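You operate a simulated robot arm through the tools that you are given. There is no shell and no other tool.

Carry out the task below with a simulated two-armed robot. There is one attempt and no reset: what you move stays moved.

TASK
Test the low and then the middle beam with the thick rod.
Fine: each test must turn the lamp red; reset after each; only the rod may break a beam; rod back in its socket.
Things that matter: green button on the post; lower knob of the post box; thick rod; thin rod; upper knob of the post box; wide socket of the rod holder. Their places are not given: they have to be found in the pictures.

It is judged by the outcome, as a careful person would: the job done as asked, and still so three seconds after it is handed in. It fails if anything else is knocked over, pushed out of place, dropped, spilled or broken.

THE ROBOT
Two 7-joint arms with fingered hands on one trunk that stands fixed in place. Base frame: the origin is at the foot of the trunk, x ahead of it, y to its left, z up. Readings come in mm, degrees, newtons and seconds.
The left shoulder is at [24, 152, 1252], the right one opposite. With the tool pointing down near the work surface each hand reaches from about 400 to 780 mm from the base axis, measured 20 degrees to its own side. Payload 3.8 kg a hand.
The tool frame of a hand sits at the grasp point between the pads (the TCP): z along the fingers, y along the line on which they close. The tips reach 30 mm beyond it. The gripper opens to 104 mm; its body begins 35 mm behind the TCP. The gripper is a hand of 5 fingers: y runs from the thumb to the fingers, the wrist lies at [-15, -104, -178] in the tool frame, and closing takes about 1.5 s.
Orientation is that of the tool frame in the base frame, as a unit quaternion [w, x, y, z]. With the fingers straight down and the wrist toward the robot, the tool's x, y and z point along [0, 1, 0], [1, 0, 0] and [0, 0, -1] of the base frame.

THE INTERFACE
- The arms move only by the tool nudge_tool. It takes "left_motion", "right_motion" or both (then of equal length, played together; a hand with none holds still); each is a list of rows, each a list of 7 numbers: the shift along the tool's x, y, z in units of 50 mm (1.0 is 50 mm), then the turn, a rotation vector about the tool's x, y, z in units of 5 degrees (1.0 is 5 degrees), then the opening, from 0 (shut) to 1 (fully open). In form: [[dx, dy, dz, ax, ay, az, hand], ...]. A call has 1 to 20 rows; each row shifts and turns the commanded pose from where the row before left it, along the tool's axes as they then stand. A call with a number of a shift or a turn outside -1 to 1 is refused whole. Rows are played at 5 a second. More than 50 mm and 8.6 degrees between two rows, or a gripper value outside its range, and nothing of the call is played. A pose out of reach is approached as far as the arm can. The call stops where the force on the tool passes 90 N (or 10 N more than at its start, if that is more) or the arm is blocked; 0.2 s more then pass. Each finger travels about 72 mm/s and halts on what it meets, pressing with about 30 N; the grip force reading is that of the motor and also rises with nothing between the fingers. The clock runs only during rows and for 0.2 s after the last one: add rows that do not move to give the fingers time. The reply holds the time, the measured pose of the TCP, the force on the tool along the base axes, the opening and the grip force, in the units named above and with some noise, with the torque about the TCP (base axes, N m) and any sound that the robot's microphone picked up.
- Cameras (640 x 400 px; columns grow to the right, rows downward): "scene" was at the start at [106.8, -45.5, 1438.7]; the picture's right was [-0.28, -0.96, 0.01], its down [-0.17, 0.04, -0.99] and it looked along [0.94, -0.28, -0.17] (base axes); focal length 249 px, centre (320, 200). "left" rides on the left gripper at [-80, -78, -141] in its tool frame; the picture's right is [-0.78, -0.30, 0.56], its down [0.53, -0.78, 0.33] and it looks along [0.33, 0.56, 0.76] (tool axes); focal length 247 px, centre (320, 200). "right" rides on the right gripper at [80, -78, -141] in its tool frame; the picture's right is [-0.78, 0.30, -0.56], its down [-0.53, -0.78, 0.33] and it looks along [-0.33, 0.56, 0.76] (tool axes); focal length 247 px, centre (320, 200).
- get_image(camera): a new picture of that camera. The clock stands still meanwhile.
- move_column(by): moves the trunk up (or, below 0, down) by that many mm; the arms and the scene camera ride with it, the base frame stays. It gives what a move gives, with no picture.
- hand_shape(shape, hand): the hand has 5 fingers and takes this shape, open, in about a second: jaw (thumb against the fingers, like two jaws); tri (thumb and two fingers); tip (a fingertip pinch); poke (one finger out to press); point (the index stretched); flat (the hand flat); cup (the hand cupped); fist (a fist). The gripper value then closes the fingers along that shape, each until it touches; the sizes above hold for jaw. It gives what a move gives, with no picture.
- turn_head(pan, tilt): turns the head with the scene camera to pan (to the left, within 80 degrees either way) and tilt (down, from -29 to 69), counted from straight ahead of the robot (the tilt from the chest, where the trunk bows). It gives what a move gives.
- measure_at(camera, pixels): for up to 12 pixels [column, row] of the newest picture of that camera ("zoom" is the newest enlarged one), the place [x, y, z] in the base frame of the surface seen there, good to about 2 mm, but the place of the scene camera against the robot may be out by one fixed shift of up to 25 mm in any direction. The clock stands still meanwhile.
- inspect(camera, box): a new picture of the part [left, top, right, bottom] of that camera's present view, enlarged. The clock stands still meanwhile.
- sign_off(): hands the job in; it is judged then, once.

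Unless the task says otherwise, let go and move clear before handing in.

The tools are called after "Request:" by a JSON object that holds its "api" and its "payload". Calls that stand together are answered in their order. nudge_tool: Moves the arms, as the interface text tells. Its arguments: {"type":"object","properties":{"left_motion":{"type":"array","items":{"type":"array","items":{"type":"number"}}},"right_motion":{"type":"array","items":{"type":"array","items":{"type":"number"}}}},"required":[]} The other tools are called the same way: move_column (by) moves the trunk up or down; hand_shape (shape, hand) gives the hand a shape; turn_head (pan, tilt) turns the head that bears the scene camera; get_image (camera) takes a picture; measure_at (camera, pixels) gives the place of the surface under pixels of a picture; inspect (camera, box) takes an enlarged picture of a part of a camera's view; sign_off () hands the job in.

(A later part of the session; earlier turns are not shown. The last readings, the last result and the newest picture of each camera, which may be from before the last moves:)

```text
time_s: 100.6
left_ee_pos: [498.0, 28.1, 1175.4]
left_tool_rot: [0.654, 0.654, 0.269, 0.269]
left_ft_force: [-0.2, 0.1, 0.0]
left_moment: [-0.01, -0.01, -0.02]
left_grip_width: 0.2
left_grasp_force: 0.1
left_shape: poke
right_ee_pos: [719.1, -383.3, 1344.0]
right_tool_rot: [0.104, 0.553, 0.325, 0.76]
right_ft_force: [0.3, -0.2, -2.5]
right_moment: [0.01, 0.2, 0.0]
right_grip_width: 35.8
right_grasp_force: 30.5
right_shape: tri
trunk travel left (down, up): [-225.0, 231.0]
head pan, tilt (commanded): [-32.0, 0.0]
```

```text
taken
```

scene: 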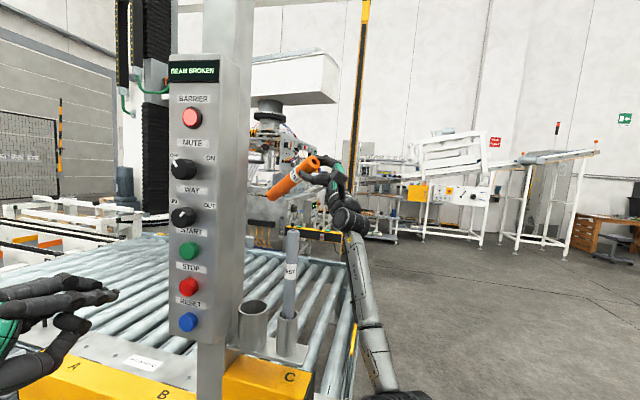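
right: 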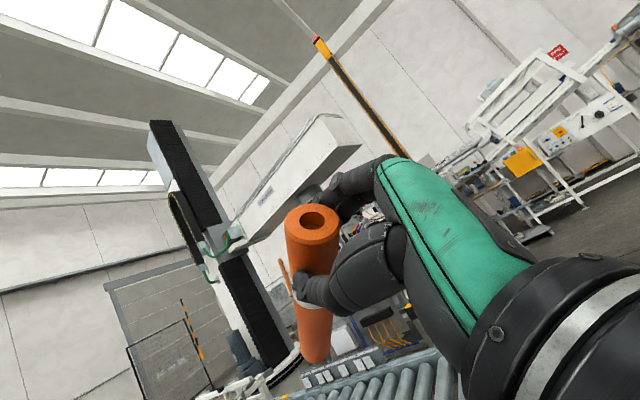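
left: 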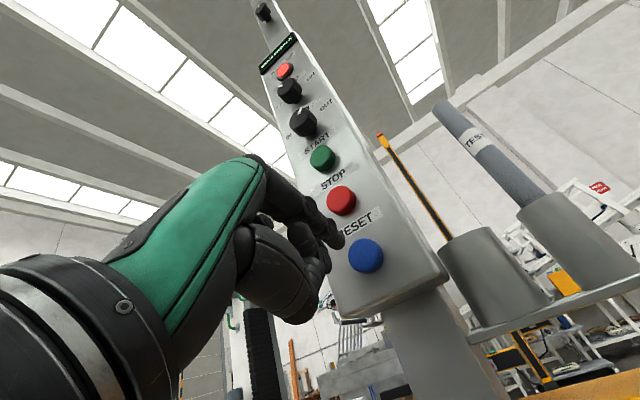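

The display reads "BEAM BROKEN" and the lamp at (191,118) is red: the middle beam is near z≈1250–1300, broken only by the rod. I'll withdraw the rod from the plane.

Request:
{"api": "nudge_tool", "payload": {"right_motion": [[-0.0318, 0.12, -0.274, 0, 0, 0, 0], [-0.0636, 0.239, -0.547, 0, 0, 0, 0], [-0.0636, 0.239, -0.547, 0, 0, 0, 0], [-0.0636, 0.239, -0.547, 0, 0, 0, 0], [-0.0636, 0.239, -0.547, 0, 0, 0, 0], [-0.0318, 0.12, -0.274, 0, 0, 0, 0], [0, 0, 0, 0, 0, 0, 0]]}}

Request:
{"api": "get_image", "payload": {"camera": "scene"}}

Request:
{"api": "get_image", "payload": {"camera": "left"}}

```text
time_s: 102.2
left_ee_pos: [499.3, 29.0, 1174.0]
left_tool_rot: [0.654, 0.653, 0.269, 0.269]
left_ft_force: [-0.1, 0.3, -0.8]
left_moment: [-0.02, -0.01, 0.02]
left_grip_width: 0.2
left_grasp_force: 0.0
left_shape: poke
right_ee_pos: [612.4, -489.2, 1343.8]
right_tool_rot: [0.105, 0.553, 0.326, 0.759]
right_ft_force: [-0.2, -0.2, -2.7]
right_moment: [-0.06, 0.24, 0.01]
right_grip_width: 35.6
right_grasp_force: 30.1
right_shape: tri
trunk travel left (down, up): [-225.0, 231.0]
head pan, tilt (commanded): [-32.0, 0.0]
```

```text
taken
```

scene: 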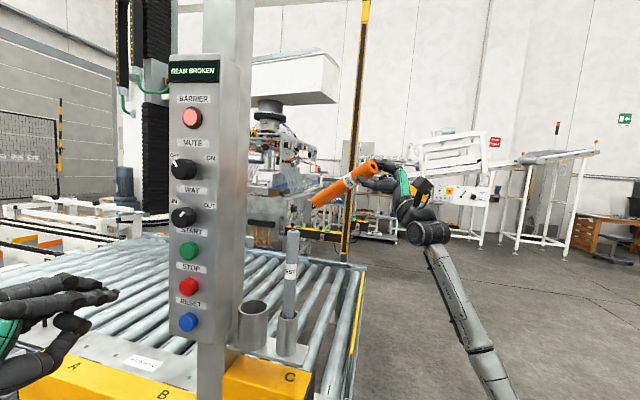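

```text
taken
```

left: 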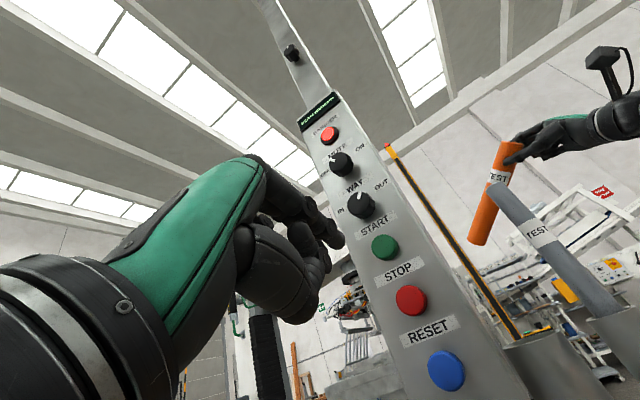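

The lamp stays red, rod withdrawn. Now I bring the left hand down in front of RESET again, about 40 mm short.

Request:
{"api": "nudge_tool", "payload": {"left_motion": [[-0.013, -0.673, 0.2, 0, 0, 0, 1], [-0.013, -0.673, 0.5, 0, 0, 0, 1], [-0.013, -0.673, 0.7, 0, 0, 0, 1], [0, 0, 0, 0, 0, 0, 1]]}}

Request:
{"api": "inspect", "payload": {"camera": "scene", "box": [60, 240, 260, 390]}}

Request:
{"api": "get_image", "payload": {"camera": "left"}}

```text
time_s: 103.2
left_ee_pos: [545.5, -24.2, 1075.9]
left_tool_rot: [0.653, 0.654, 0.27, 0.27]
left_ft_force: [-0.4, -0.2, 0.1]
left_moment: [-0.02, 0.01, 0.05]
left_grip_width: 0.0
left_grasp_force: 0.1
left_shape: poke
right_ee_pos: [610.8, -489.4, 1343.3]
right_tool_rot: [0.106, 0.553, 0.325, 0.76]
right_ft_force: [1.2, 0.5, -1.7]
right_moment: [-0.04, 0.22, -0.01]
right_grip_width: 35.7
right_grasp_force: 30.6
right_shape: tri
trunk travel left (down, up): [-225.0, 231.0]
head pan, tilt (commanded): [-32.0, 0.0]
```

```text
2.67 times, centred on (160, 315) of scene
```

zoom: 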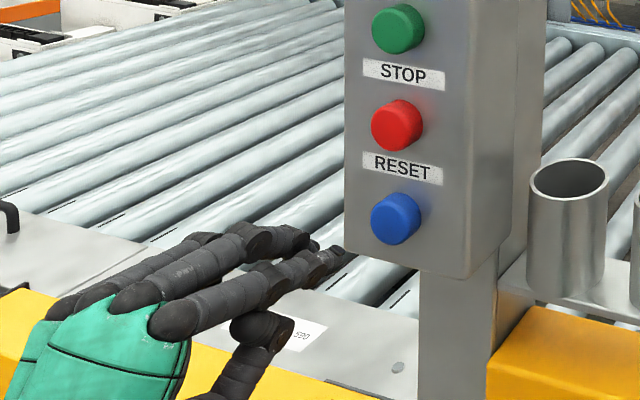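

```text
taken
```

left: 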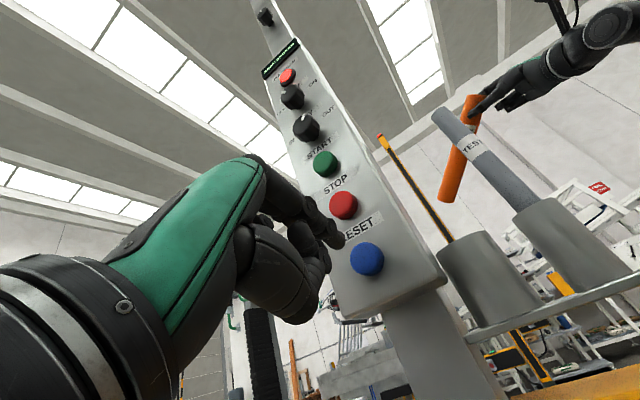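

The tip is aimed at RESET about 45 mm away. I'll advance and press as before.

Request:
{"api": "nudge_tool", "payload": {"left_motion": [[0.04, -0.06, 0.25, 0, 0, 0, 1], [0, 0, 0.25, 0, 0, 0, 1], [0, 0, 0.2, 0, 0, 0, 1], [0, 0, 0.14, 0, 0, 0, 1], [0, 0, 0.08, 0, 0, 0, 1], [0, 0, 0.06, 0, 0, 0, 1], [0, 0, 0, 0, 0, 0, 1]]}}

Request:
{"api": "get_image", "payload": {"camera": "scene"}}

```text
time_s: 104.8
left_ee_pos: [578.1, -55.7, 1074.4]
left_tool_rot: [0.656, 0.652, 0.268, 0.27]
left_ft_force: [-18.5, 10.4, 1.3]
left_moment: [-0.06, -0.03, -0.3]
left_grip_width: 0.2
left_grasp_force: 0.1
left_shape: poke
right_ee_pos: [607.6, -486.7, 1346.0]
right_tool_rot: [0.106, 0.552, 0.325, 0.76]
right_ft_force: [0.4, -1.0, -2.8]
right_moment: [-0.03, 0.19, -0.04]
right_grip_width: 35.3
right_grasp_force: 29.4
right_shape: tri
trunk travel left (down, up): [-225.0, 231.0]
head pan, tilt (commanded): [-32.0, 0.0]
heard: click
```

```text
taken
```

scene: 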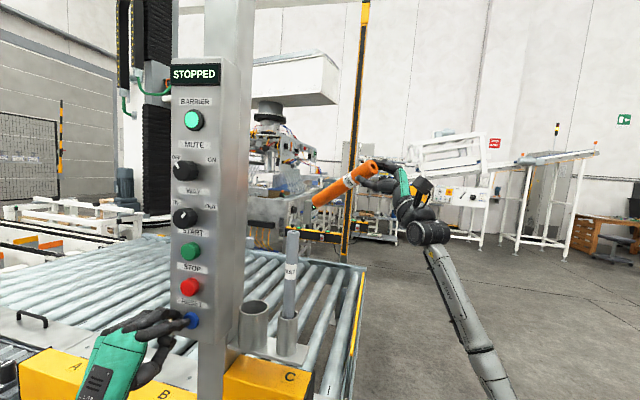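

Click heard, display STOPPED and lamp green again: both tests and resets are done. I'll withdraw the left hand and at the same time turn the right hand so the rod hangs straight down, away from the barrier.

Request:
{"api": "nudge_tool", "payload": {"left_motion": [[0, 0, -0.2, 0, 0, 0, 1], [0, 0, -0.5, 0, 0, 0, 1], [0, 0, -0.8, 0, 0, 0, 1], [0, 0, -0.9, 0, 0, 0, 1], [0, 0, -0.8, 0, 0, 0, 1], [0, 0, 0, 0, 0, 0, 1], [0, 0, 0, 0, 0, 0, 1], [0, 0, 0, 0, 0, 0, 1], [0, 0, 0, 0, 0, 0, 1], [0, 0, 0, 0, 0, 0, 1], [0, 0, 0, 0, 0, 0, 1], [0, 0, 0, 0, 0, 0, 1], [0, 0, 0, 0, 0, 0, 1], [0, 0, 0, 0, 0, 0, 1], [0, 0, 0, 0, 0, 0, 1]], "right_motion": [[0, 0, 0, 0.342, -0.847, 0.239, 0], [0, 0, 0, 0.342, -0.847, 0.239, 0], [0, 0, 0, 0.342, -0.847, 0.239, 0], [0, 0, 0, 0.342, -0.847, 0.239, 0], [0, 0, 0, 0.342, -0.847, 0.239, 0], [0, 0, 0, 0.342, -0.847, 0.239, 0], [0, 0, 0, 0.342, -0.847, 0.239, 0], [0, 0, 0, 0.342, -0.847, 0.239, 0], [0, 0, 0, 0.342, -0.847, 0.239, 0], [0, 0, 0, 0.342, -0.847, 0.239, 0], [0, 0, 0, 0.342, -0.847, 0.239, 0], [0, 0, 0, 0.342, -0.847, 0.239, 0], [0, 0, 0, 0.342, -0.847, 0.239, 0], [0, 0, 0, 0.342, -0.847, 0.239, 0], [0, 0, 0, 0, 0, 0, 0]]}}

Request:
{"api": "get_image", "payload": {"camera": "scene"}}

Request:
{"api": "get_image", "payload": {"camera": "right"}}

```text
time_s: 108.0
left_ee_pos: [467.9, 55.6, 1069.8]
left_tool_rot: [0.655, 0.653, 0.269, 0.269]
left_ft_force: [0.5, -0.4, 0.0]
left_moment: [-0.02, 0.0, -0.01]
left_grip_width: 0.0
left_grasp_force: 0.0
left_shape: poke
right_ee_pos: [612.4, -488.7, 1342.3]
right_tool_rot: [0.033, 0.901, 0.295, 0.316]
right_ft_force: [0.0, -0.4, -2.2]
right_moment: [0.0, 0.04, -0.02]
right_grip_width: 35.2
right_grasp_force: 30.6
right_shape: tri
trunk travel left (down, up): [-225.0, 231.0]
head pan, tilt (commanded): [-32.0, 0.0]
```

```text
taken
```

scene: 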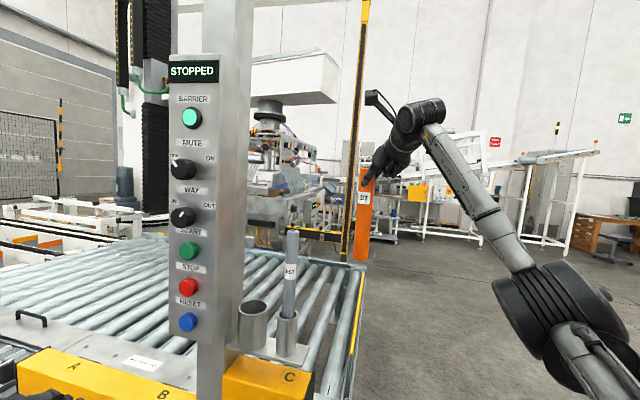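

```text
taken
```

right: 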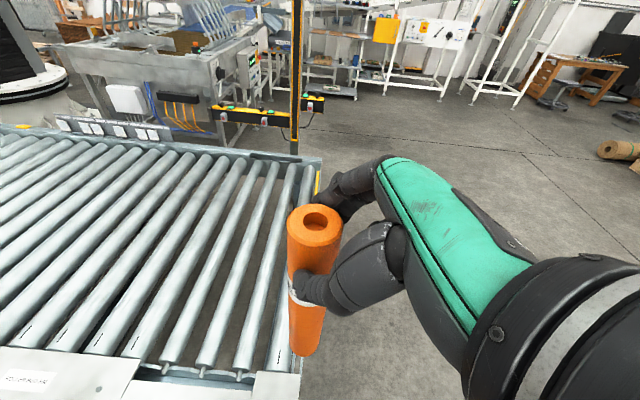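

The rod now hangs nearly vertical and the torque reading is near zero. I'll measure its direction precisely.

Request:
{"api": "inspect", "payload": {"camera": "scene", "box": [320, 150, 420, 280]}}

Request:
{"api": "measure_at", "payload": {"camera": "zoom", "pixels": [[303, 80], [295, 140], [288, 200], [283, 260], [278, 310], [275, 330], [265, 200], [310, 200], [262, 280], [303, 280], [275, 110], [320, 100]]}}

Request:
{"api": "measure_at", "payload": {"camera": "right", "pixels": [[316, 214], [300, 230], [330, 235], [297, 260], [305, 330], [292, 330], [320, 330], [306, 345], [295, 345], [300, 280], [314, 222], [320, 310]]}}

```text
3.08 times, centred on (370, 215) of scene
```

zoom: 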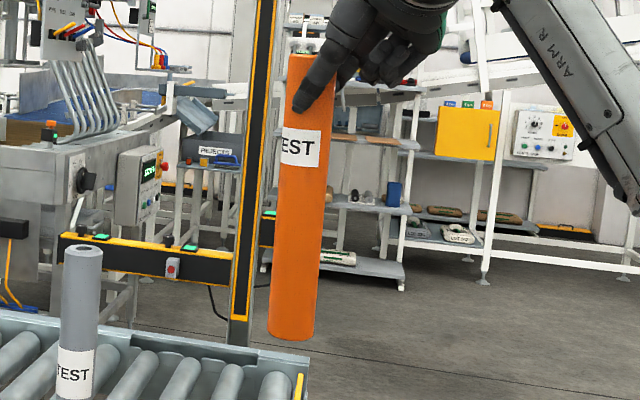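

```text
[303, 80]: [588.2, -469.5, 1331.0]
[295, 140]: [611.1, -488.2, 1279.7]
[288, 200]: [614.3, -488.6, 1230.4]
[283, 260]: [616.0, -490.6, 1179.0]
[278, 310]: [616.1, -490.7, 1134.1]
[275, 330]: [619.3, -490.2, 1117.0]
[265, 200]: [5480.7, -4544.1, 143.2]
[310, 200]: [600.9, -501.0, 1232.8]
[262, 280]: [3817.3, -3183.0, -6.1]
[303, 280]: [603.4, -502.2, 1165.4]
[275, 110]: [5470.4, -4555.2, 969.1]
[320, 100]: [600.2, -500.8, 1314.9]
```

```text
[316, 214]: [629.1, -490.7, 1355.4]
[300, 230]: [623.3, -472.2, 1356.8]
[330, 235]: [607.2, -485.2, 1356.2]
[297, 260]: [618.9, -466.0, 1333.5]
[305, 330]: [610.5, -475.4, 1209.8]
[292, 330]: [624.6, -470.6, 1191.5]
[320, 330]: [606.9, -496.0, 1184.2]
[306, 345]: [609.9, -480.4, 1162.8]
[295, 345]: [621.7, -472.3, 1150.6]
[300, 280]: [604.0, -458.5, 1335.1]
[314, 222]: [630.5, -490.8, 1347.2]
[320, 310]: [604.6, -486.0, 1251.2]
```

The rod is vertical to within about 1.5°. I'll measure the rim of its top face from the hand camera to find the axis relative to the hand.

Request:
{"api": "inspect", "payload": {"camera": "right", "box": [270, 190, 370, 370]}}

Request:
{"api": "measure_at", "payload": {"camera": "zoom", "pixels": [[280, 60], [265, 75], [380, 80], [330, 50], [310, 110], [350, 110], [260, 130], [300, 130], [275, 280], [310, 280], [275, 340], [310, 340]]}}

```text
2.22 times, centred on (320, 280) of right
```

zoom: 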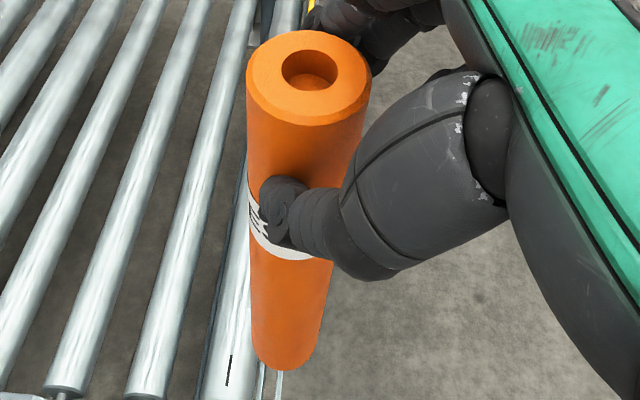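

```text
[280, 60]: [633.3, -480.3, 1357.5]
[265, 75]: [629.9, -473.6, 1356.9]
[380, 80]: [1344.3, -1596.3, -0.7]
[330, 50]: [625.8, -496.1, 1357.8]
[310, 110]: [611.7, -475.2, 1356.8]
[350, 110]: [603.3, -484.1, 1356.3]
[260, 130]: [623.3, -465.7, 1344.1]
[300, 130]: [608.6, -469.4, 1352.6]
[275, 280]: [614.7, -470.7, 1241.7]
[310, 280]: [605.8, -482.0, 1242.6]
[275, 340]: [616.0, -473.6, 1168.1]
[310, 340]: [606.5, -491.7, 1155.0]
```

The rod axis is at about (622.6,-486) at the hand, leaning 1.9° with its foot toward the rear. I'll take out that lean and raise the trunk 100 mm so the rod clears the thin rod.

Request:
{"api": "nudge_tool", "payload": {"right_motion": [[0, 0, 0, 0.159, -0.027, 0.102, 0], [0, 0, 0, 0.159, -0.026, 0.102, 0], [0, 0, 0, 0, 0, 0, 0]]}}

Request:
{"api": "move_column", "payload": {"by": 100}}

Request:
{"api": "get_image", "payload": {"camera": "scene"}}

Request:
{"api": "get_image", "payload": {"camera": "right"}}

```text
time_s: 108.8
left_ee_pos: [468.4, 56.4, 1069.4]
left_tool_rot: [0.654, 0.653, 0.27, 0.27]
left_ft_force: [-0.3, 0.2, -0.1]
left_moment: [0.01, 0.02, -0.04]
left_grip_width: 0.0
left_grasp_force: 0.1
left_shape: poke
right_ee_pos: [612.4, -489.4, 1344.0]
right_tool_rot: [0.018, 0.905, 0.291, 0.31]
right_ft_force: [-0.5, -0.5, -2.3]
right_moment: [0.0, 0.01, 0.04]
right_grip_width: 35.4
right_grasp_force: 30.4
right_shape: tri
trunk travel left (down, up): [-225.0, 231.0]
head pan, tilt (commanded): [-32.0, 0.0]
```

```text
time_s: 110.1
left_ee_pos: [471.1, 56.2, 1171.1]
left_tool_rot: [0.655, 0.654, 0.269, 0.268]
left_ft_force: [0.5, -0.9, 0.0]
left_moment: [0.01, 0.0, -0.02]
left_grip_width: 0.0
left_grasp_force: 0.0
left_shape: poke
right_ee_pos: [611.4, -489.2, 1443.7]
right_tool_rot: [0.018, 0.905, 0.291, 0.311]
right_ft_force: [-0.4, -0.4, -2.8]
right_moment: [0.0, 0.0, -0.02]
right_grip_width: 35.2
right_grasp_force: 29.7
right_shape: tri
trunk travel left (down, up): [-325.0, 131.0]
head pan, tilt (commanded): [-32.0, 0.0]
```

```text
taken
```

scene: 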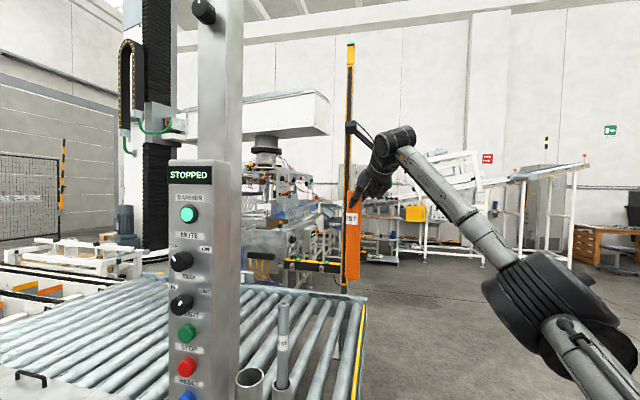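

```text
taken
```

right: 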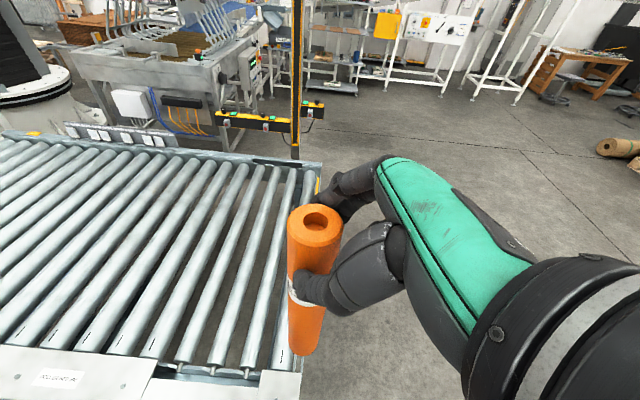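

The rod hangs straight. I'll rise 30 mm and carry it over toward the socket, high enough to pass above the thin rod.

Request:
{"api": "nudge_tool", "payload": {"right_motion": [[0.17, 0.066, -0.25, 0, 0, 0, 0], [0.17, 0.066, -0.25, 0, 0, 0, 0], [0.355, -0.622, 0.078, 0, 0, 0, 0], [0.355, -0.622, 0.078, 0, 0, 0, 0], [0.355, -0.622, 0.078, 0, 0, 0, 0], [0.355, -0.622, 0.078, 0, 0, 0, 0], [0.355, -0.622, 0.078, 0, 0, 0, 0], [0.355, -0.622, 0.078, 0, 0, 0, 0], [0, 0, 0, 0, 0, 0, 0]]}}

Request:
{"api": "get_image", "payload": {"camera": "scene"}}

Request:
{"api": "get_image", "payload": {"camera": "right"}}

```text
time_s: 112.1
left_ee_pos: [468.8, 55.5, 1171.1]
left_tool_rot: [0.655, 0.653, 0.269, 0.269]
left_ft_force: [-0.5, -0.4, -0.4]
left_moment: [0.01, 0.05, 0.02]
left_grip_width: 0.0
left_grasp_force: 0.0
left_shape: poke
right_ee_pos: [596.8, -273.3, 1473.3]
right_tool_rot: [0.019, 0.904, 0.292, 0.312]
right_ft_force: [0.6, -0.3, -2.3]
right_moment: [0.03, 0.03, 0.02]
right_grip_width: 34.8
right_grasp_force: 29.7
right_shape: tri
trunk travel left (down, up): [-325.0, 131.0]
head pan, tilt (commanded): [-32.0, 0.0]
```

```text
taken
```

scene: 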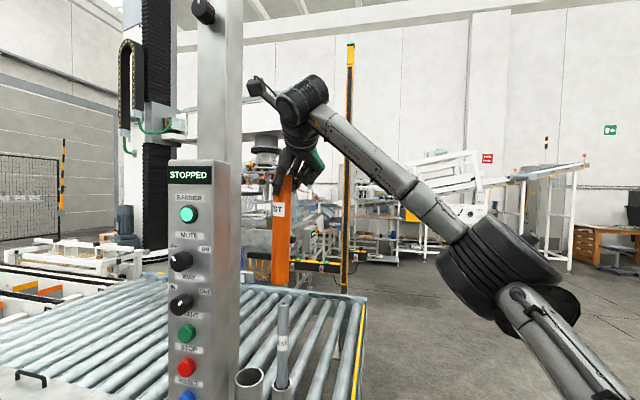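

```text
taken
```

right: 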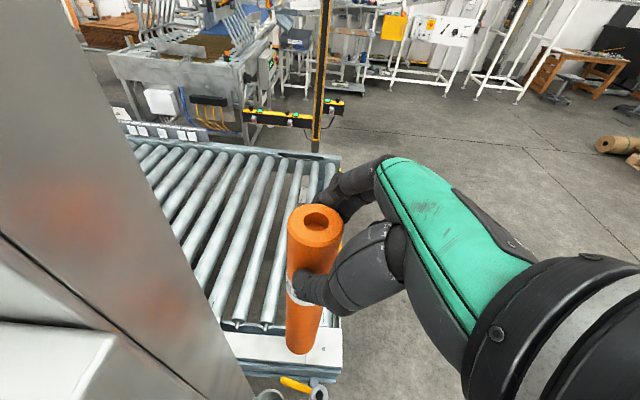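

The rod is passing above the thin rod with the lamp green. I'll bring it directly over the socket and check alignment.

Request:
{"api": "nudge_tool", "payload": {"right_motion": [[0.35, -0.623, 0.075, 0, 0, 0, 0], [0.35, -0.623, 0.075, 0, 0, 0, 0], [0, 0, 0, 0, 0, 0, 0]]}}

Request:
{"api": "turn_head", "payload": {"pan": -28, "tilt": 18}}

Request:
{"api": "get_image", "payload": {"camera": "scene"}}

Request:
{"api": "get_image", "payload": {"camera": "right"}}

Request:
{"api": "get_image", "payload": {"camera": "left"}}

```text
time_s: 112.9
left_ee_pos: [469.6, 55.3, 1171.5]
left_tool_rot: [0.654, 0.655, 0.268, 0.268]
left_ft_force: [0.7, 0.2, -0.2]
left_moment: [0.0, -0.01, 0.05]
left_grip_width: 0.0
left_grasp_force: 0.1
left_shape: poke
right_ee_pos: [590.4, -202.6, 1474.6]
right_tool_rot: [0.017, 0.904, 0.292, 0.311]
right_ft_force: [0.6, -0.3, -2.3]
right_moment: [-0.03, 0.0, -0.03]
right_grip_width: 35.1
right_grasp_force: 29.9
right_shape: tri
trunk travel left (down, up): [-325.0, 131.0]
head pan, tilt (commanded): [-32.0, 0.0]
```

```text
time_s: 113.7
left_ee_pos: [469.2, 55.9, 1171.0]
left_tool_rot: [0.655, 0.653, 0.269, 0.269]
left_ft_force: [0.0, 0.5, 0.3]
left_moment: [0.01, -0.01, 0.0]
left_grip_width: 0.3
left_grasp_force: 0.0
left_shape: poke
right_ee_pos: [590.7, -200.8, 1473.4]
right_tool_rot: [0.017, 0.905, 0.291, 0.311]
right_ft_force: [0.6, -0.7, -2.5]
right_moment: [-0.02, 0.02, 0.03]
right_grip_width: 35.0
right_grasp_force: 29.6
right_shape: tri
trunk travel left (down, up): [-325.0, 131.0]
head pan, tilt (commanded): [-28.0, 18.0]
```

```text
taken
```

scene: 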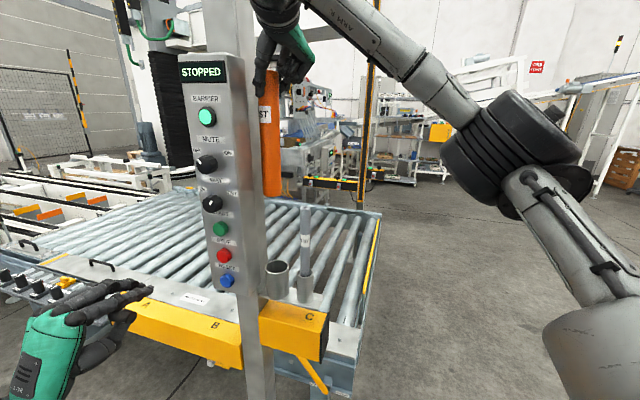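

```text
taken
```

right: 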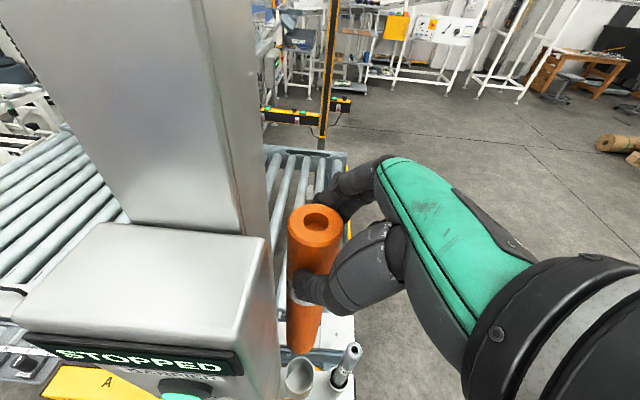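

```text
taken
```

left: 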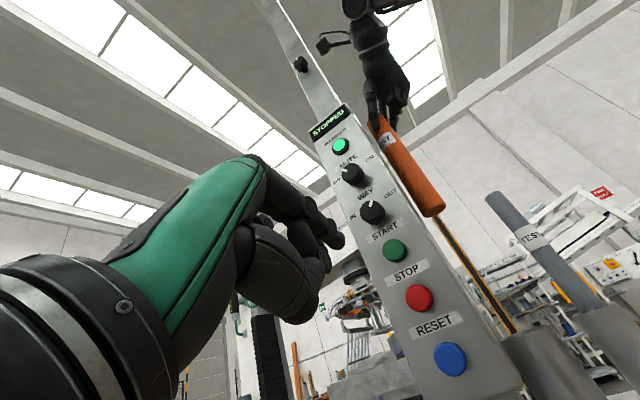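

The rod is over the socket. I'll compare the rod's foot and the tube rim in the same zoomed picture.

Request:
{"api": "inspect", "payload": {"camera": "scene", "box": [230, 60, 350, 310]}}

Request:
{"api": "inspect", "payload": {"camera": "scene", "box": [240, 240, 340, 310]}}

Request:
{"api": "measure_at", "payload": {"camera": "zoom", "pixels": [[165, 145], [200, 170], [240, 178], [290, 165], [297, 140], [262, 128], [200, 130], [230, 220], [180, 215], [275, 215], [225, 150], [390, 150]]}}

Request:
{"api": "measure_at", "payload": {"camera": "scene", "pixels": [[265, 130], [272, 130], [279, 130], [265, 160], [272, 160], [279, 160], [265, 185], [272, 185], [279, 185], [272, 192]]}}

```text
1.60 times, centred on (290, 185) of scene
```

zoom: 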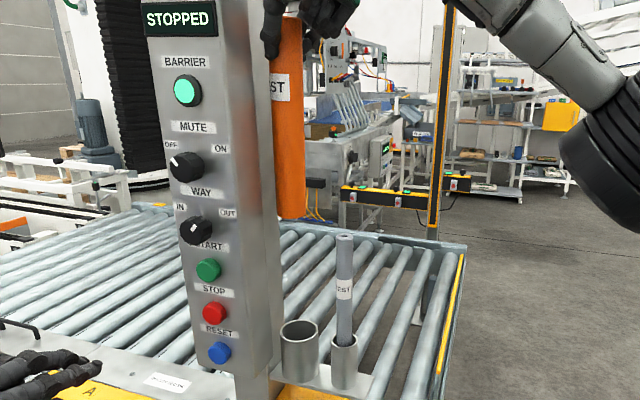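

```text
5.71 times, centred on (290, 275) of scene
```

zoom: 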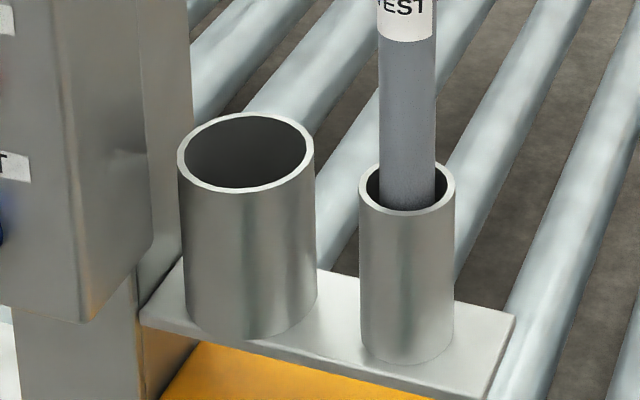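

```text
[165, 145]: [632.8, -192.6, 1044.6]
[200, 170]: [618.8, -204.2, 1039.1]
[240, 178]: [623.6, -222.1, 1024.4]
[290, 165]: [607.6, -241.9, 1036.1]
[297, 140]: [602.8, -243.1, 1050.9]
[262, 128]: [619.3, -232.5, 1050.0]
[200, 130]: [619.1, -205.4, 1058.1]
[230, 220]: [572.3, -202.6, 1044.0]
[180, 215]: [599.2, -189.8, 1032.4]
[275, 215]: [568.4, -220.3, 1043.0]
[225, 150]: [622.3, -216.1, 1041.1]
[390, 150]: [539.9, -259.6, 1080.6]
```

```text
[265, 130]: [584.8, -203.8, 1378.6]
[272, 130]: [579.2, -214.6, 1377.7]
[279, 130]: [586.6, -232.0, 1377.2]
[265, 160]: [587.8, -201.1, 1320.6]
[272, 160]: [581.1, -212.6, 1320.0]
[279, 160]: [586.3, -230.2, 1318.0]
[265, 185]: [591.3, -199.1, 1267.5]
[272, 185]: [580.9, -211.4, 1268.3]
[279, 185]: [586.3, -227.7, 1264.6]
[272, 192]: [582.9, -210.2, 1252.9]
```

Comparing in the same picture: tube centre (597.5,-218.5) raw, inner radius ≈25.5; rod foot about (601,-214) raw with a lean of roughly 1.5°. I'll correct the lean and position slightly and descend until the foot is just above the tube.

Request:
{"api": "nudge_tool", "payload": {"right_motion": [[-0.03, 0.006, -0.018, -0.04, -0.2, -0.08, 0], [-0.403, -0.156, 0.59, 0, 0, 0, 0], [-0.403, -0.156, 0.59, 0, 0, 0, 0], [-0.403, -0.156, 0.59, 0, 0, 0, 0], [-0.403, -0.156, 0.59, 0, 0, 0, 0], [-0.32, -0.125, 0.47, 0, 0, 0, 0], [0, 0, 0, 0, 0, 0, 0]]}}

Request:
{"api": "get_image", "payload": {"camera": "scene"}}

Request:
{"api": "inspect", "payload": {"camera": "scene", "box": [220, 130, 350, 310]}}

Request:
{"api": "get_image", "payload": {"camera": "right"}}

```text
time_s: 115.3
left_ee_pos: [468.6, 56.0, 1172.2]
left_tool_rot: [0.654, 0.653, 0.269, 0.269]
left_ft_force: [0.5, 0.3, -0.3]
left_moment: [0.0, -0.04, 0.0]
left_grip_width: 0.1
left_grasp_force: 0.0
left_shape: poke
right_ee_pos: [587.7, -208.8, 1298.7]
right_tool_rot: [0.023, 0.906, 0.294, 0.304]
right_ft_force: [0.2, -0.7, -1.4]
right_moment: [-0.01, 0.04, 0.01]
right_grip_width: 34.9
right_grasp_force: 29.7
right_shape: tri
trunk travel left (down, up): [-325.0, 131.0]
head pan, tilt (commanded): [-28.0, 18.0]
```

```text
taken
```

scene: 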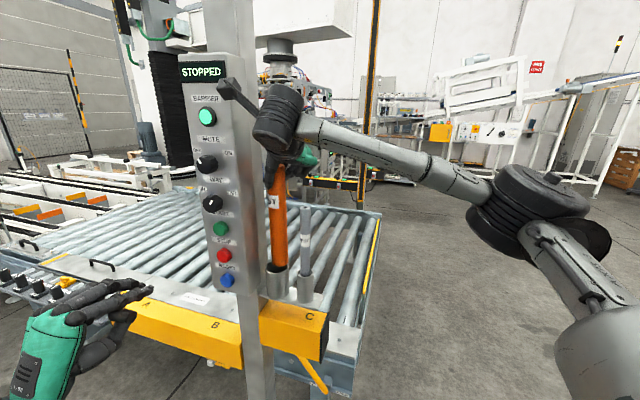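

```text
2.22 times, centred on (285, 220) of scene
```

zoom: 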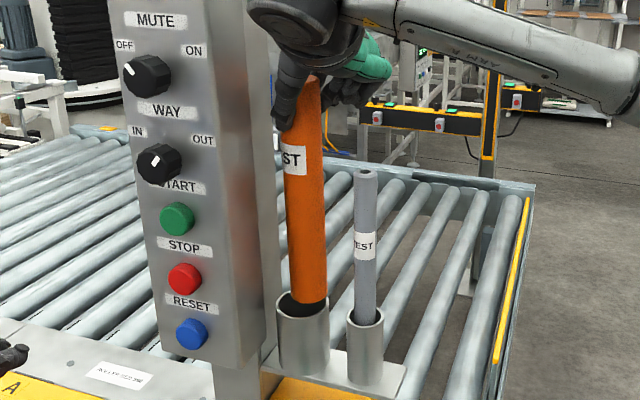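

```text
taken
```

right: 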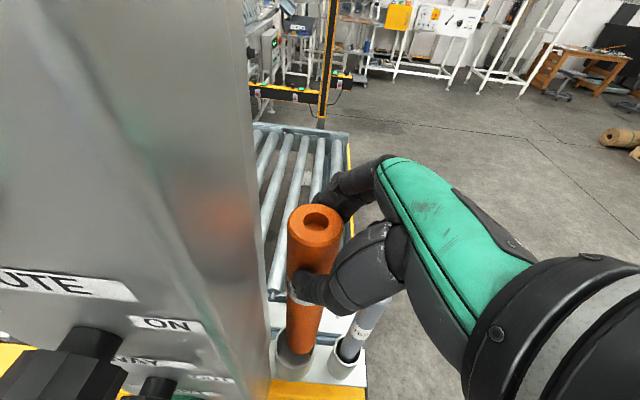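

The rod's foot is right above the tube mouth. I'll measure rod and rim again here for fine alignment.

Request:
{"api": "inspect", "payload": {"camera": "scene", "box": [240, 190, 330, 310]}}

Request:
{"api": "measure_at", "payload": {"camera": "zoom", "pixels": [[240, 60], [270, 60], [300, 60], [250, 150], [280, 150], [308, 150], [260, 230], [290, 230], [315, 230], [245, 330], [290, 340], [330, 320]]}}

```text
3.33 times, centred on (285, 250) of scene
```

zoom: 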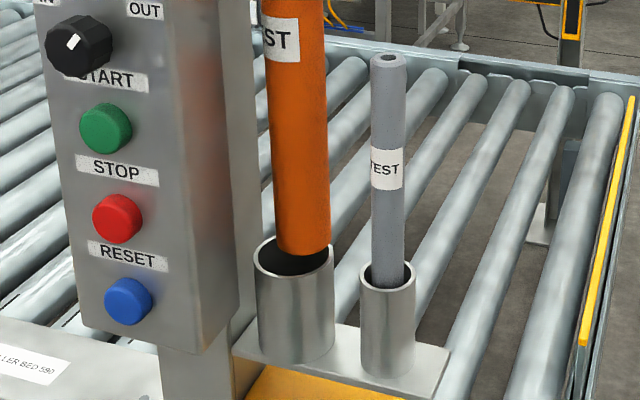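

```text
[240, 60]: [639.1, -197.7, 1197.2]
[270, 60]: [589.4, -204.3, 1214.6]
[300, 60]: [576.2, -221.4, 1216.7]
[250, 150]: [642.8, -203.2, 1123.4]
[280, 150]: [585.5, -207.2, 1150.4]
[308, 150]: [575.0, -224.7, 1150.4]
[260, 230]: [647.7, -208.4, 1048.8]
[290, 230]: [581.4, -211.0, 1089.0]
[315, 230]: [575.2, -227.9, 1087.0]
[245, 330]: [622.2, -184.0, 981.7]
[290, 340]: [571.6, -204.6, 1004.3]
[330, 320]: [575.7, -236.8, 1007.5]
```

The rod axis is about (595,-225) raw versus the tube centre (597.5,-218.5), so it needs about +2 in x and +6 in y. I'll shift, take back half of the lean correction, and re-measure.

Request:
{"api": "nudge_tool", "payload": {"right_motion": [[0.072, -0.064, 0.03, 0.04, 0.1, 0.05, 0], [0, 0, 0, 0, 0, 0, 0], [0, 0, 0, 0, 0, 0, 0]]}}

Request:
{"api": "inspect", "payload": {"camera": "scene", "box": [240, 190, 330, 310]}}

Request:
{"api": "measure_at", "payload": {"camera": "zoom", "pixels": [[268, 60], [285, 60], [300, 60], [278, 150], [293, 150], [306, 150], [286, 220], [298, 220], [312, 220], [280, 262], [262, 262], [318, 262]]}}

Request:
{"api": "get_image", "payload": {"camera": "right"}}

```text
time_s: 116.1
left_ee_pos: [468.5, 56.9, 1172.7]
left_tool_rot: [0.654, 0.653, 0.269, 0.269]
left_ft_force: [0.5, 0.4, 0.2]
left_moment: [0.01, -0.04, 0.0]
left_grip_width: 0.1
left_grasp_force: 0.1
left_shape: poke
right_ee_pos: [590.5, -202.1, 1299.6]
right_tool_rot: [0.021, 0.905, 0.293, 0.307]
right_ft_force: [-0.5, 0.2, -1.8]
right_moment: [-0.03, 0.03, -0.01]
right_grip_width: 34.9
right_grasp_force: 29.7
right_shape: tri
trunk travel left (down, up): [-325.0, 131.0]
head pan, tilt (commanded): [-28.0, 18.0]
```

```text
3.33 times, centred on (285, 250) of scene
```

zoom: 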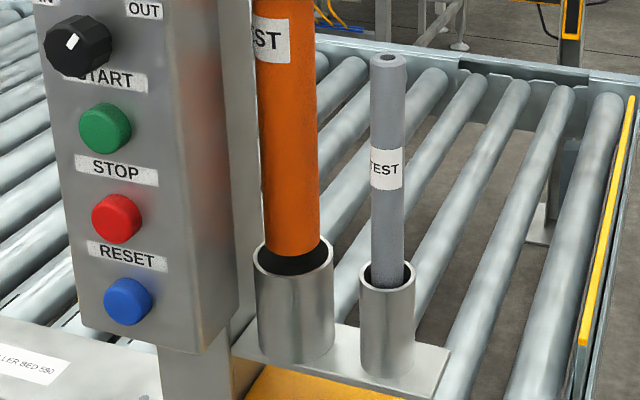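

```text
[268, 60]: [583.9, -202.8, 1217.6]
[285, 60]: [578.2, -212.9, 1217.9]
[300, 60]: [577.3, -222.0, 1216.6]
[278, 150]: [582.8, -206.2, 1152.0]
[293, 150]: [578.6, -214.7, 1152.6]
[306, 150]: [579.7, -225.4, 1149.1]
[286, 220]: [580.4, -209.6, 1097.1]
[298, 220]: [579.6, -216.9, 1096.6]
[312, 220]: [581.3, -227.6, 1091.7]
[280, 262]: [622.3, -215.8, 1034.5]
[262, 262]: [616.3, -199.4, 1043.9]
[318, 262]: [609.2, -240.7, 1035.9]
```

```text
taken
```

right: 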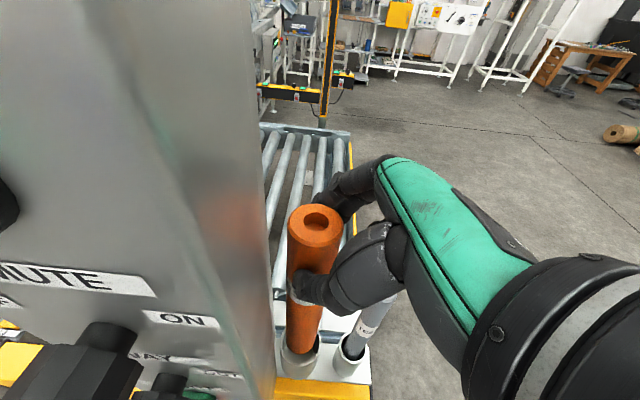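

The rod axis now agrees with the tube centre to about 1 mm and the lean is under 1°. I'll lower 40 mm so the foot enters the tube, watching the force.

Request:
{"api": "nudge_tool", "payload": {"right_motion": [[-0.109, -0.044, 0.162, 0, 0, 0, 0], [-0.109, -0.044, 0.162, 0, 0, 0, 0], [-0.109, -0.044, 0.162, 0, 0, 0, 0], [-0.109, -0.044, 0.162, 0, 0, 0, 0], [0, 0, 0, 0, 0, 0, 0]]}}

Request:
{"api": "inspect", "payload": {"camera": "scene", "box": [220, 130, 350, 310]}}

Request:
{"api": "get_image", "payload": {"camera": "right"}}

```text
time_s: 117.3
left_ee_pos: [469.3, 56.6, 1171.8]
left_tool_rot: [0.655, 0.653, 0.269, 0.269]
left_ft_force: [0.4, 0.1, 0.4]
left_moment: [0.0, 0.01, -0.01]
left_grip_width: 0.0
left_grasp_force: 0.1
left_shape: poke
right_ee_pos: [587.7, -201.6, 1258.9]
right_tool_rot: [0.02, 0.905, 0.293, 0.307]
right_ft_force: [-0.3, -0.3, -3.0]
right_moment: [0.01, 0.03, -0.03]
right_grip_width: 35.1
right_grasp_force: 30.3
right_shape: tri
trunk travel left (down, up): [-325.0, 131.0]
head pan, tilt (commanded): [-28.0, 18.0]
```

```text
2.22 times, centred on (285, 220) of scene
```

zoom: 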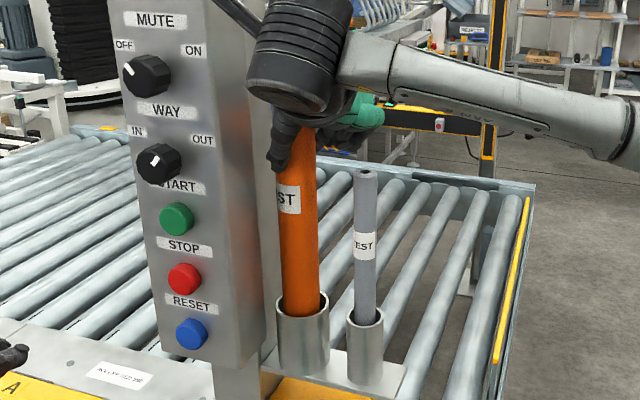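

```text
taken
```

right: 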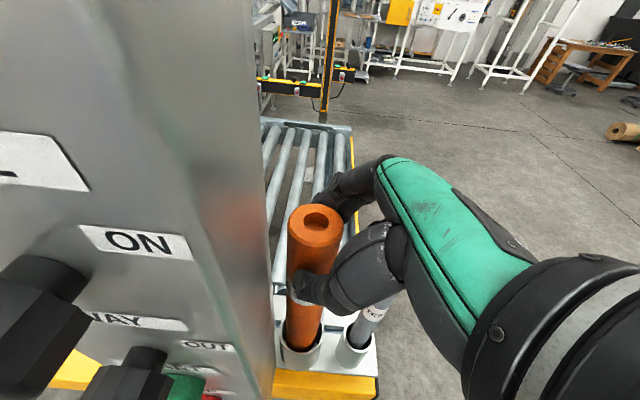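

The rod has entered the tube with no extra force. I'll lower another 22 mm and check clearance to the thin rod.

Request:
{"api": "nudge_tool", "payload": {"right_motion": [[-0.08, -0.055, 0.175, 0, 0, 0, 0], [-0.08, -0.055, 0.175, 0, 0, 0, 0], [0, 0, 0, 0, 0, 0, 0]]}}

Request:
{"api": "inspect", "payload": {"camera": "scene", "box": [240, 150, 340, 290]}}

Request:
{"api": "get_image", "payload": {"camera": "right"}}

Request:
{"api": "get_image", "payload": {"camera": "left"}}

```text
time_s: 118.1
left_ee_pos: [469.5, 56.2, 1171.7]
left_tool_rot: [0.654, 0.653, 0.269, 0.269]
left_ft_force: [1.0, -0.5, 0.3]
left_moment: [0.0, 0.02, -0.02]
left_grip_width: 0.0
left_grasp_force: 0.1
left_shape: poke
right_ee_pos: [590.4, -198.5, 1237.7]
right_tool_rot: [0.021, 0.905, 0.293, 0.307]
right_ft_force: [0.0, 0.2, -2.5]
right_moment: [0.01, 0.04, -0.03]
right_grip_width: 35.0
right_grasp_force: 30.2
right_shape: tri
trunk travel left (down, up): [-325.0, 131.0]
head pan, tilt (commanded): [-28.0, 18.0]
```

```text
2.86 times, centred on (290, 220) of scene
```

zoom: 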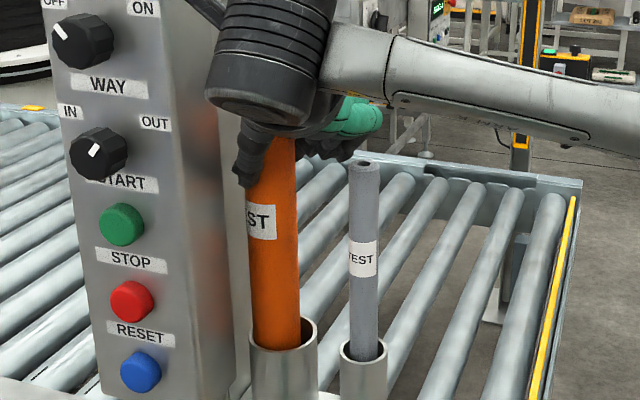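

```text
taken
```

right: 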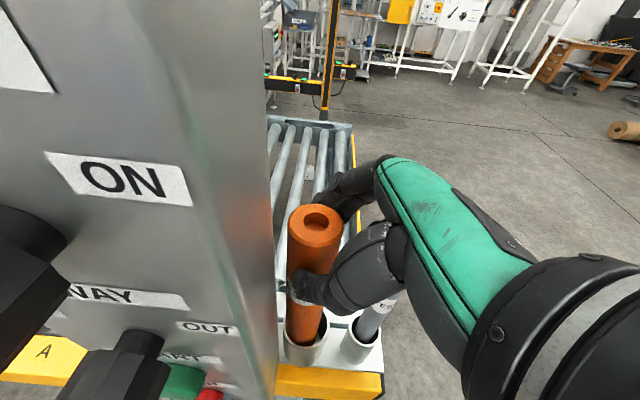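

```text
taken
```

left: 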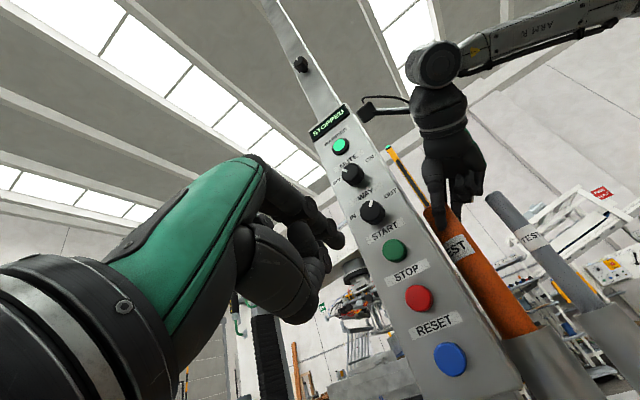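

The foot is about 39 mm into the tube. I'll zoom in on the gap between the folded fingers and the thin rod before the last 24 mm.

Request:
{"api": "inspect", "payload": {"camera": "left", "box": [390, 60, 580, 260]}}

Request:
{"api": "inspect", "payload": {"camera": "scene", "box": [270, 170, 330, 220]}}

Request:
{"api": "measure_at", "payload": {"camera": "zoom", "pixels": [[330, 190], [260, 160], [290, 150], [240, 180], [300, 100], [350, 90], [360, 200], [200, 170], [270, 190]]}}

```text
2.00 times, centred on (485, 160) of left
```

zoom: 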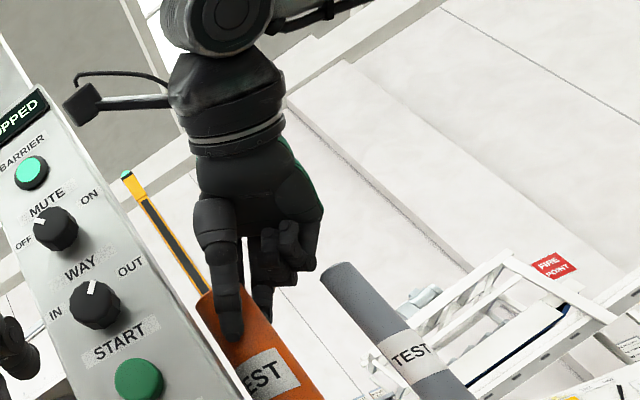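

```text
8.00 times, centred on (300, 195) of scene
```

zoom: 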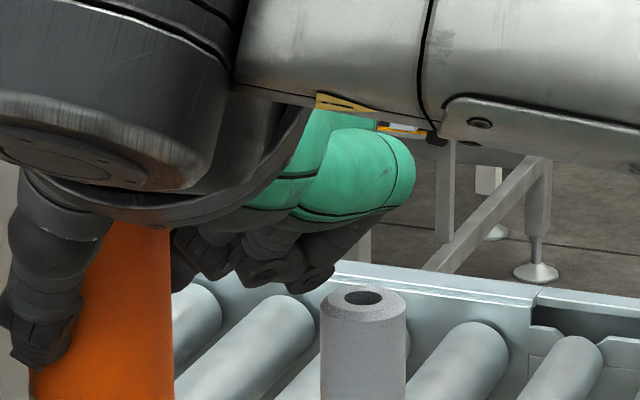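

```text
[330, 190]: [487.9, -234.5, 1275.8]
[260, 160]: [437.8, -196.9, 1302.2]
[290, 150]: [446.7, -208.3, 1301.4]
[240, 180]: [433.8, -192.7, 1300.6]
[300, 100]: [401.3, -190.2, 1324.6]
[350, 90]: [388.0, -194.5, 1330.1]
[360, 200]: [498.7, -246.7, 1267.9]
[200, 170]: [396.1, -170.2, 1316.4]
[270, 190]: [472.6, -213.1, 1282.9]
```

Request:
{"api": "measure_at", "payload": {"camera": "zoom", "pixels": [[305, 283], [312, 265], [255, 272], [280, 255], [215, 268], [340, 250], [365, 298], [330, 330], [395, 330], [190, 250]]}}

```text
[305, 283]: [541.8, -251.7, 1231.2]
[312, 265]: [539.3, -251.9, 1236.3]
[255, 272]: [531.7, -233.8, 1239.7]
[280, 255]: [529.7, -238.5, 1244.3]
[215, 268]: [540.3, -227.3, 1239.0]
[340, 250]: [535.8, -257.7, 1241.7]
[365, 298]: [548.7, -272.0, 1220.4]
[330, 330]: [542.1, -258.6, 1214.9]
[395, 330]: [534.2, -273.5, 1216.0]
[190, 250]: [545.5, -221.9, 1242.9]
```

A folded finger would pass only about 3 mm beside the thin rod's top. I'll turn the hand 6° about the rod to widen that gap, then lower further.

Request:
{"api": "nudge_tool", "payload": {"right_motion": [[0, 0, 0, -0.326, -0.131, 0.486, 0], [0, 0, 0, -0.326, -0.131, 0.486, 0], [0, 0, 0, 0, 0, 0, 0]]}}

Request:
{"api": "inspect", "payload": {"camera": "scene", "box": [270, 170, 330, 220]}}

Request:
{"api": "measure_at", "payload": {"camera": "zoom", "pixels": [[305, 283], [312, 265], [255, 272], [290, 270], [330, 255], [340, 245], [365, 298], [330, 330], [295, 285], [320, 275]]}}

Request:
{"api": "get_image", "payload": {"camera": "right"}}

```text
time_s: 118.9
left_ee_pos: [469.4, 56.4, 1172.5]
left_tool_rot: [0.654, 0.653, 0.269, 0.269]
left_ft_force: [-0.6, -0.2, 1.1]
left_moment: [0.02, -0.01, 0.0]
left_grip_width: 0.1
left_grasp_force: 0.0
left_shape: poke
right_ee_pos: [590.6, -199.2, 1240.1]
right_tool_rot: [0.036, 0.919, 0.244, 0.306]
right_ft_force: [0.4, 0.4, -2.0]
right_moment: [-0.04, 0.03, 0.0]
right_grip_width: 34.8
right_grasp_force: 29.7
right_shape: tri
trunk travel left (down, up): [-325.0, 131.0]
head pan, tilt (commanded): [-28.0, 18.0]
```

```text
8.00 times, centred on (300, 195) of scene
```

zoom: 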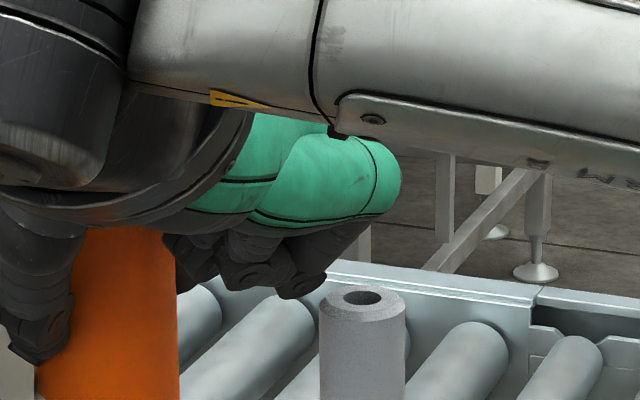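

```text
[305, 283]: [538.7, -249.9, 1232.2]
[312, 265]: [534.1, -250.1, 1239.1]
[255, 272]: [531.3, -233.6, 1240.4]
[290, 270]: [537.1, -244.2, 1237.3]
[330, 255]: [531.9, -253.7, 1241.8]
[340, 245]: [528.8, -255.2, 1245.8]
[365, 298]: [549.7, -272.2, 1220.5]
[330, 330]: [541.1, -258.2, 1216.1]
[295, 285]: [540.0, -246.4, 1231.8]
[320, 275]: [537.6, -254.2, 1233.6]
```

```text
taken
```

right: 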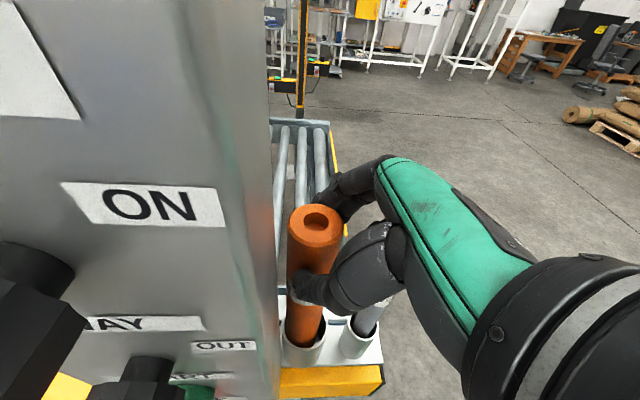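

The gap improved to at least 5 mm. I'll lower 22 mm in small steps, watching the force for the bottom of the tube.

Request:
{"api": "nudge_tool", "payload": {"right_motion": [[-0.082, -0.032, 0.121, 0, 0, 0, 0], [-0.082, -0.032, 0.121, 0, 0, 0, 0], [-0.076, -0.03, 0.113, 0, 0, 0, 0], [0, 0, 0, 0, 0, 0, 0]]}}

Request:
{"api": "inspect", "payload": {"camera": "scene", "box": [240, 160, 340, 300]}}

Request:
{"api": "inspect", "payload": {"camera": "scene", "box": [270, 170, 330, 220]}}

```text
time_s: 119.9
left_ee_pos: [470.7, 56.8, 1171.2]
left_tool_rot: [0.654, 0.653, 0.27, 0.27]
left_ft_force: [-0.2, 0.9, -0.5]
left_moment: [0.02, 0.04, 0.01]
left_grip_width: 0.0
left_grasp_force: 0.1
left_shape: poke
right_ee_pos: [591.2, -198.5, 1216.8]
right_tool_rot: [0.035, 0.919, 0.245, 0.306]
right_ft_force: [0.0, -0.5, -2.4]
right_moment: [0.0, 0.04, 0.03]
right_grip_width: 35.1
right_grasp_force: 30.4
right_shape: tri
trunk travel left (down, up): [-325.0, 131.0]
head pan, tilt (commanded): [-28.0, 18.0]
```

```text
2.86 times, centred on (290, 230) of scene
```

zoom: 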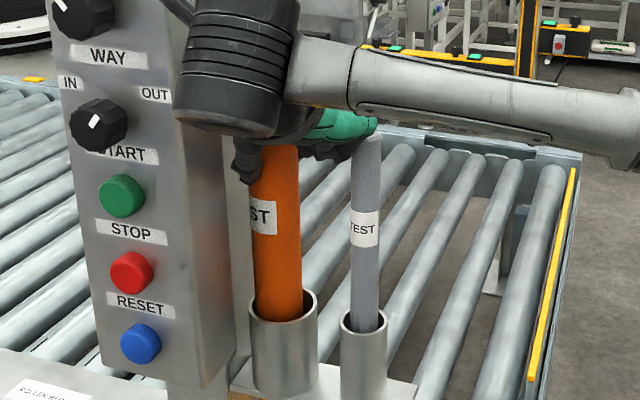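

```text
8.00 times, centred on (300, 195) of scene
```

zoom: 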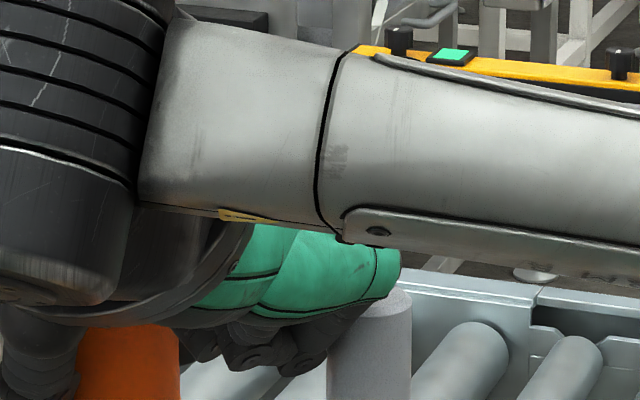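

Force still shows the rod's weight, with a few millimetres left. I'll go down in 2 mm steps until the weight comes off.

Request:
{"api": "nudge_tool", "payload": {"right_motion": [[-0.022, -0.0086, 0.0323, 0, 0, 0, 0], [-0.022, -0.0086, 0.0323, 0, 0, 0, 0], [0, 0, 0, 0, 0, 0, 0]]}}

```text
time_s: 120.7
left_ee_pos: [467.7, 56.8, 1172.2]
left_tool_rot: [0.654, 0.653, 0.27, 0.27]
left_ft_force: [0.6, 0.2, -0.3]
left_moment: [-0.02, -0.02, 0.03]
left_grip_width: 0.0
left_grasp_force: 0.1
left_shape: poke
right_ee_pos: [590.8, -199.1, 1214.5]
right_tool_rot: [0.037, 0.919, 0.245, 0.307]
right_ft_force: [0.8, 0.3, 1.9]
right_moment: [0.0, -0.06, 0.02]
right_grip_width: 34.9
right_grasp_force: 29.6
right_shape: tri
trunk travel left (down, up): [-325.0, 131.0]
head pan, tilt (commanded): [-28.0, 18.0]
```

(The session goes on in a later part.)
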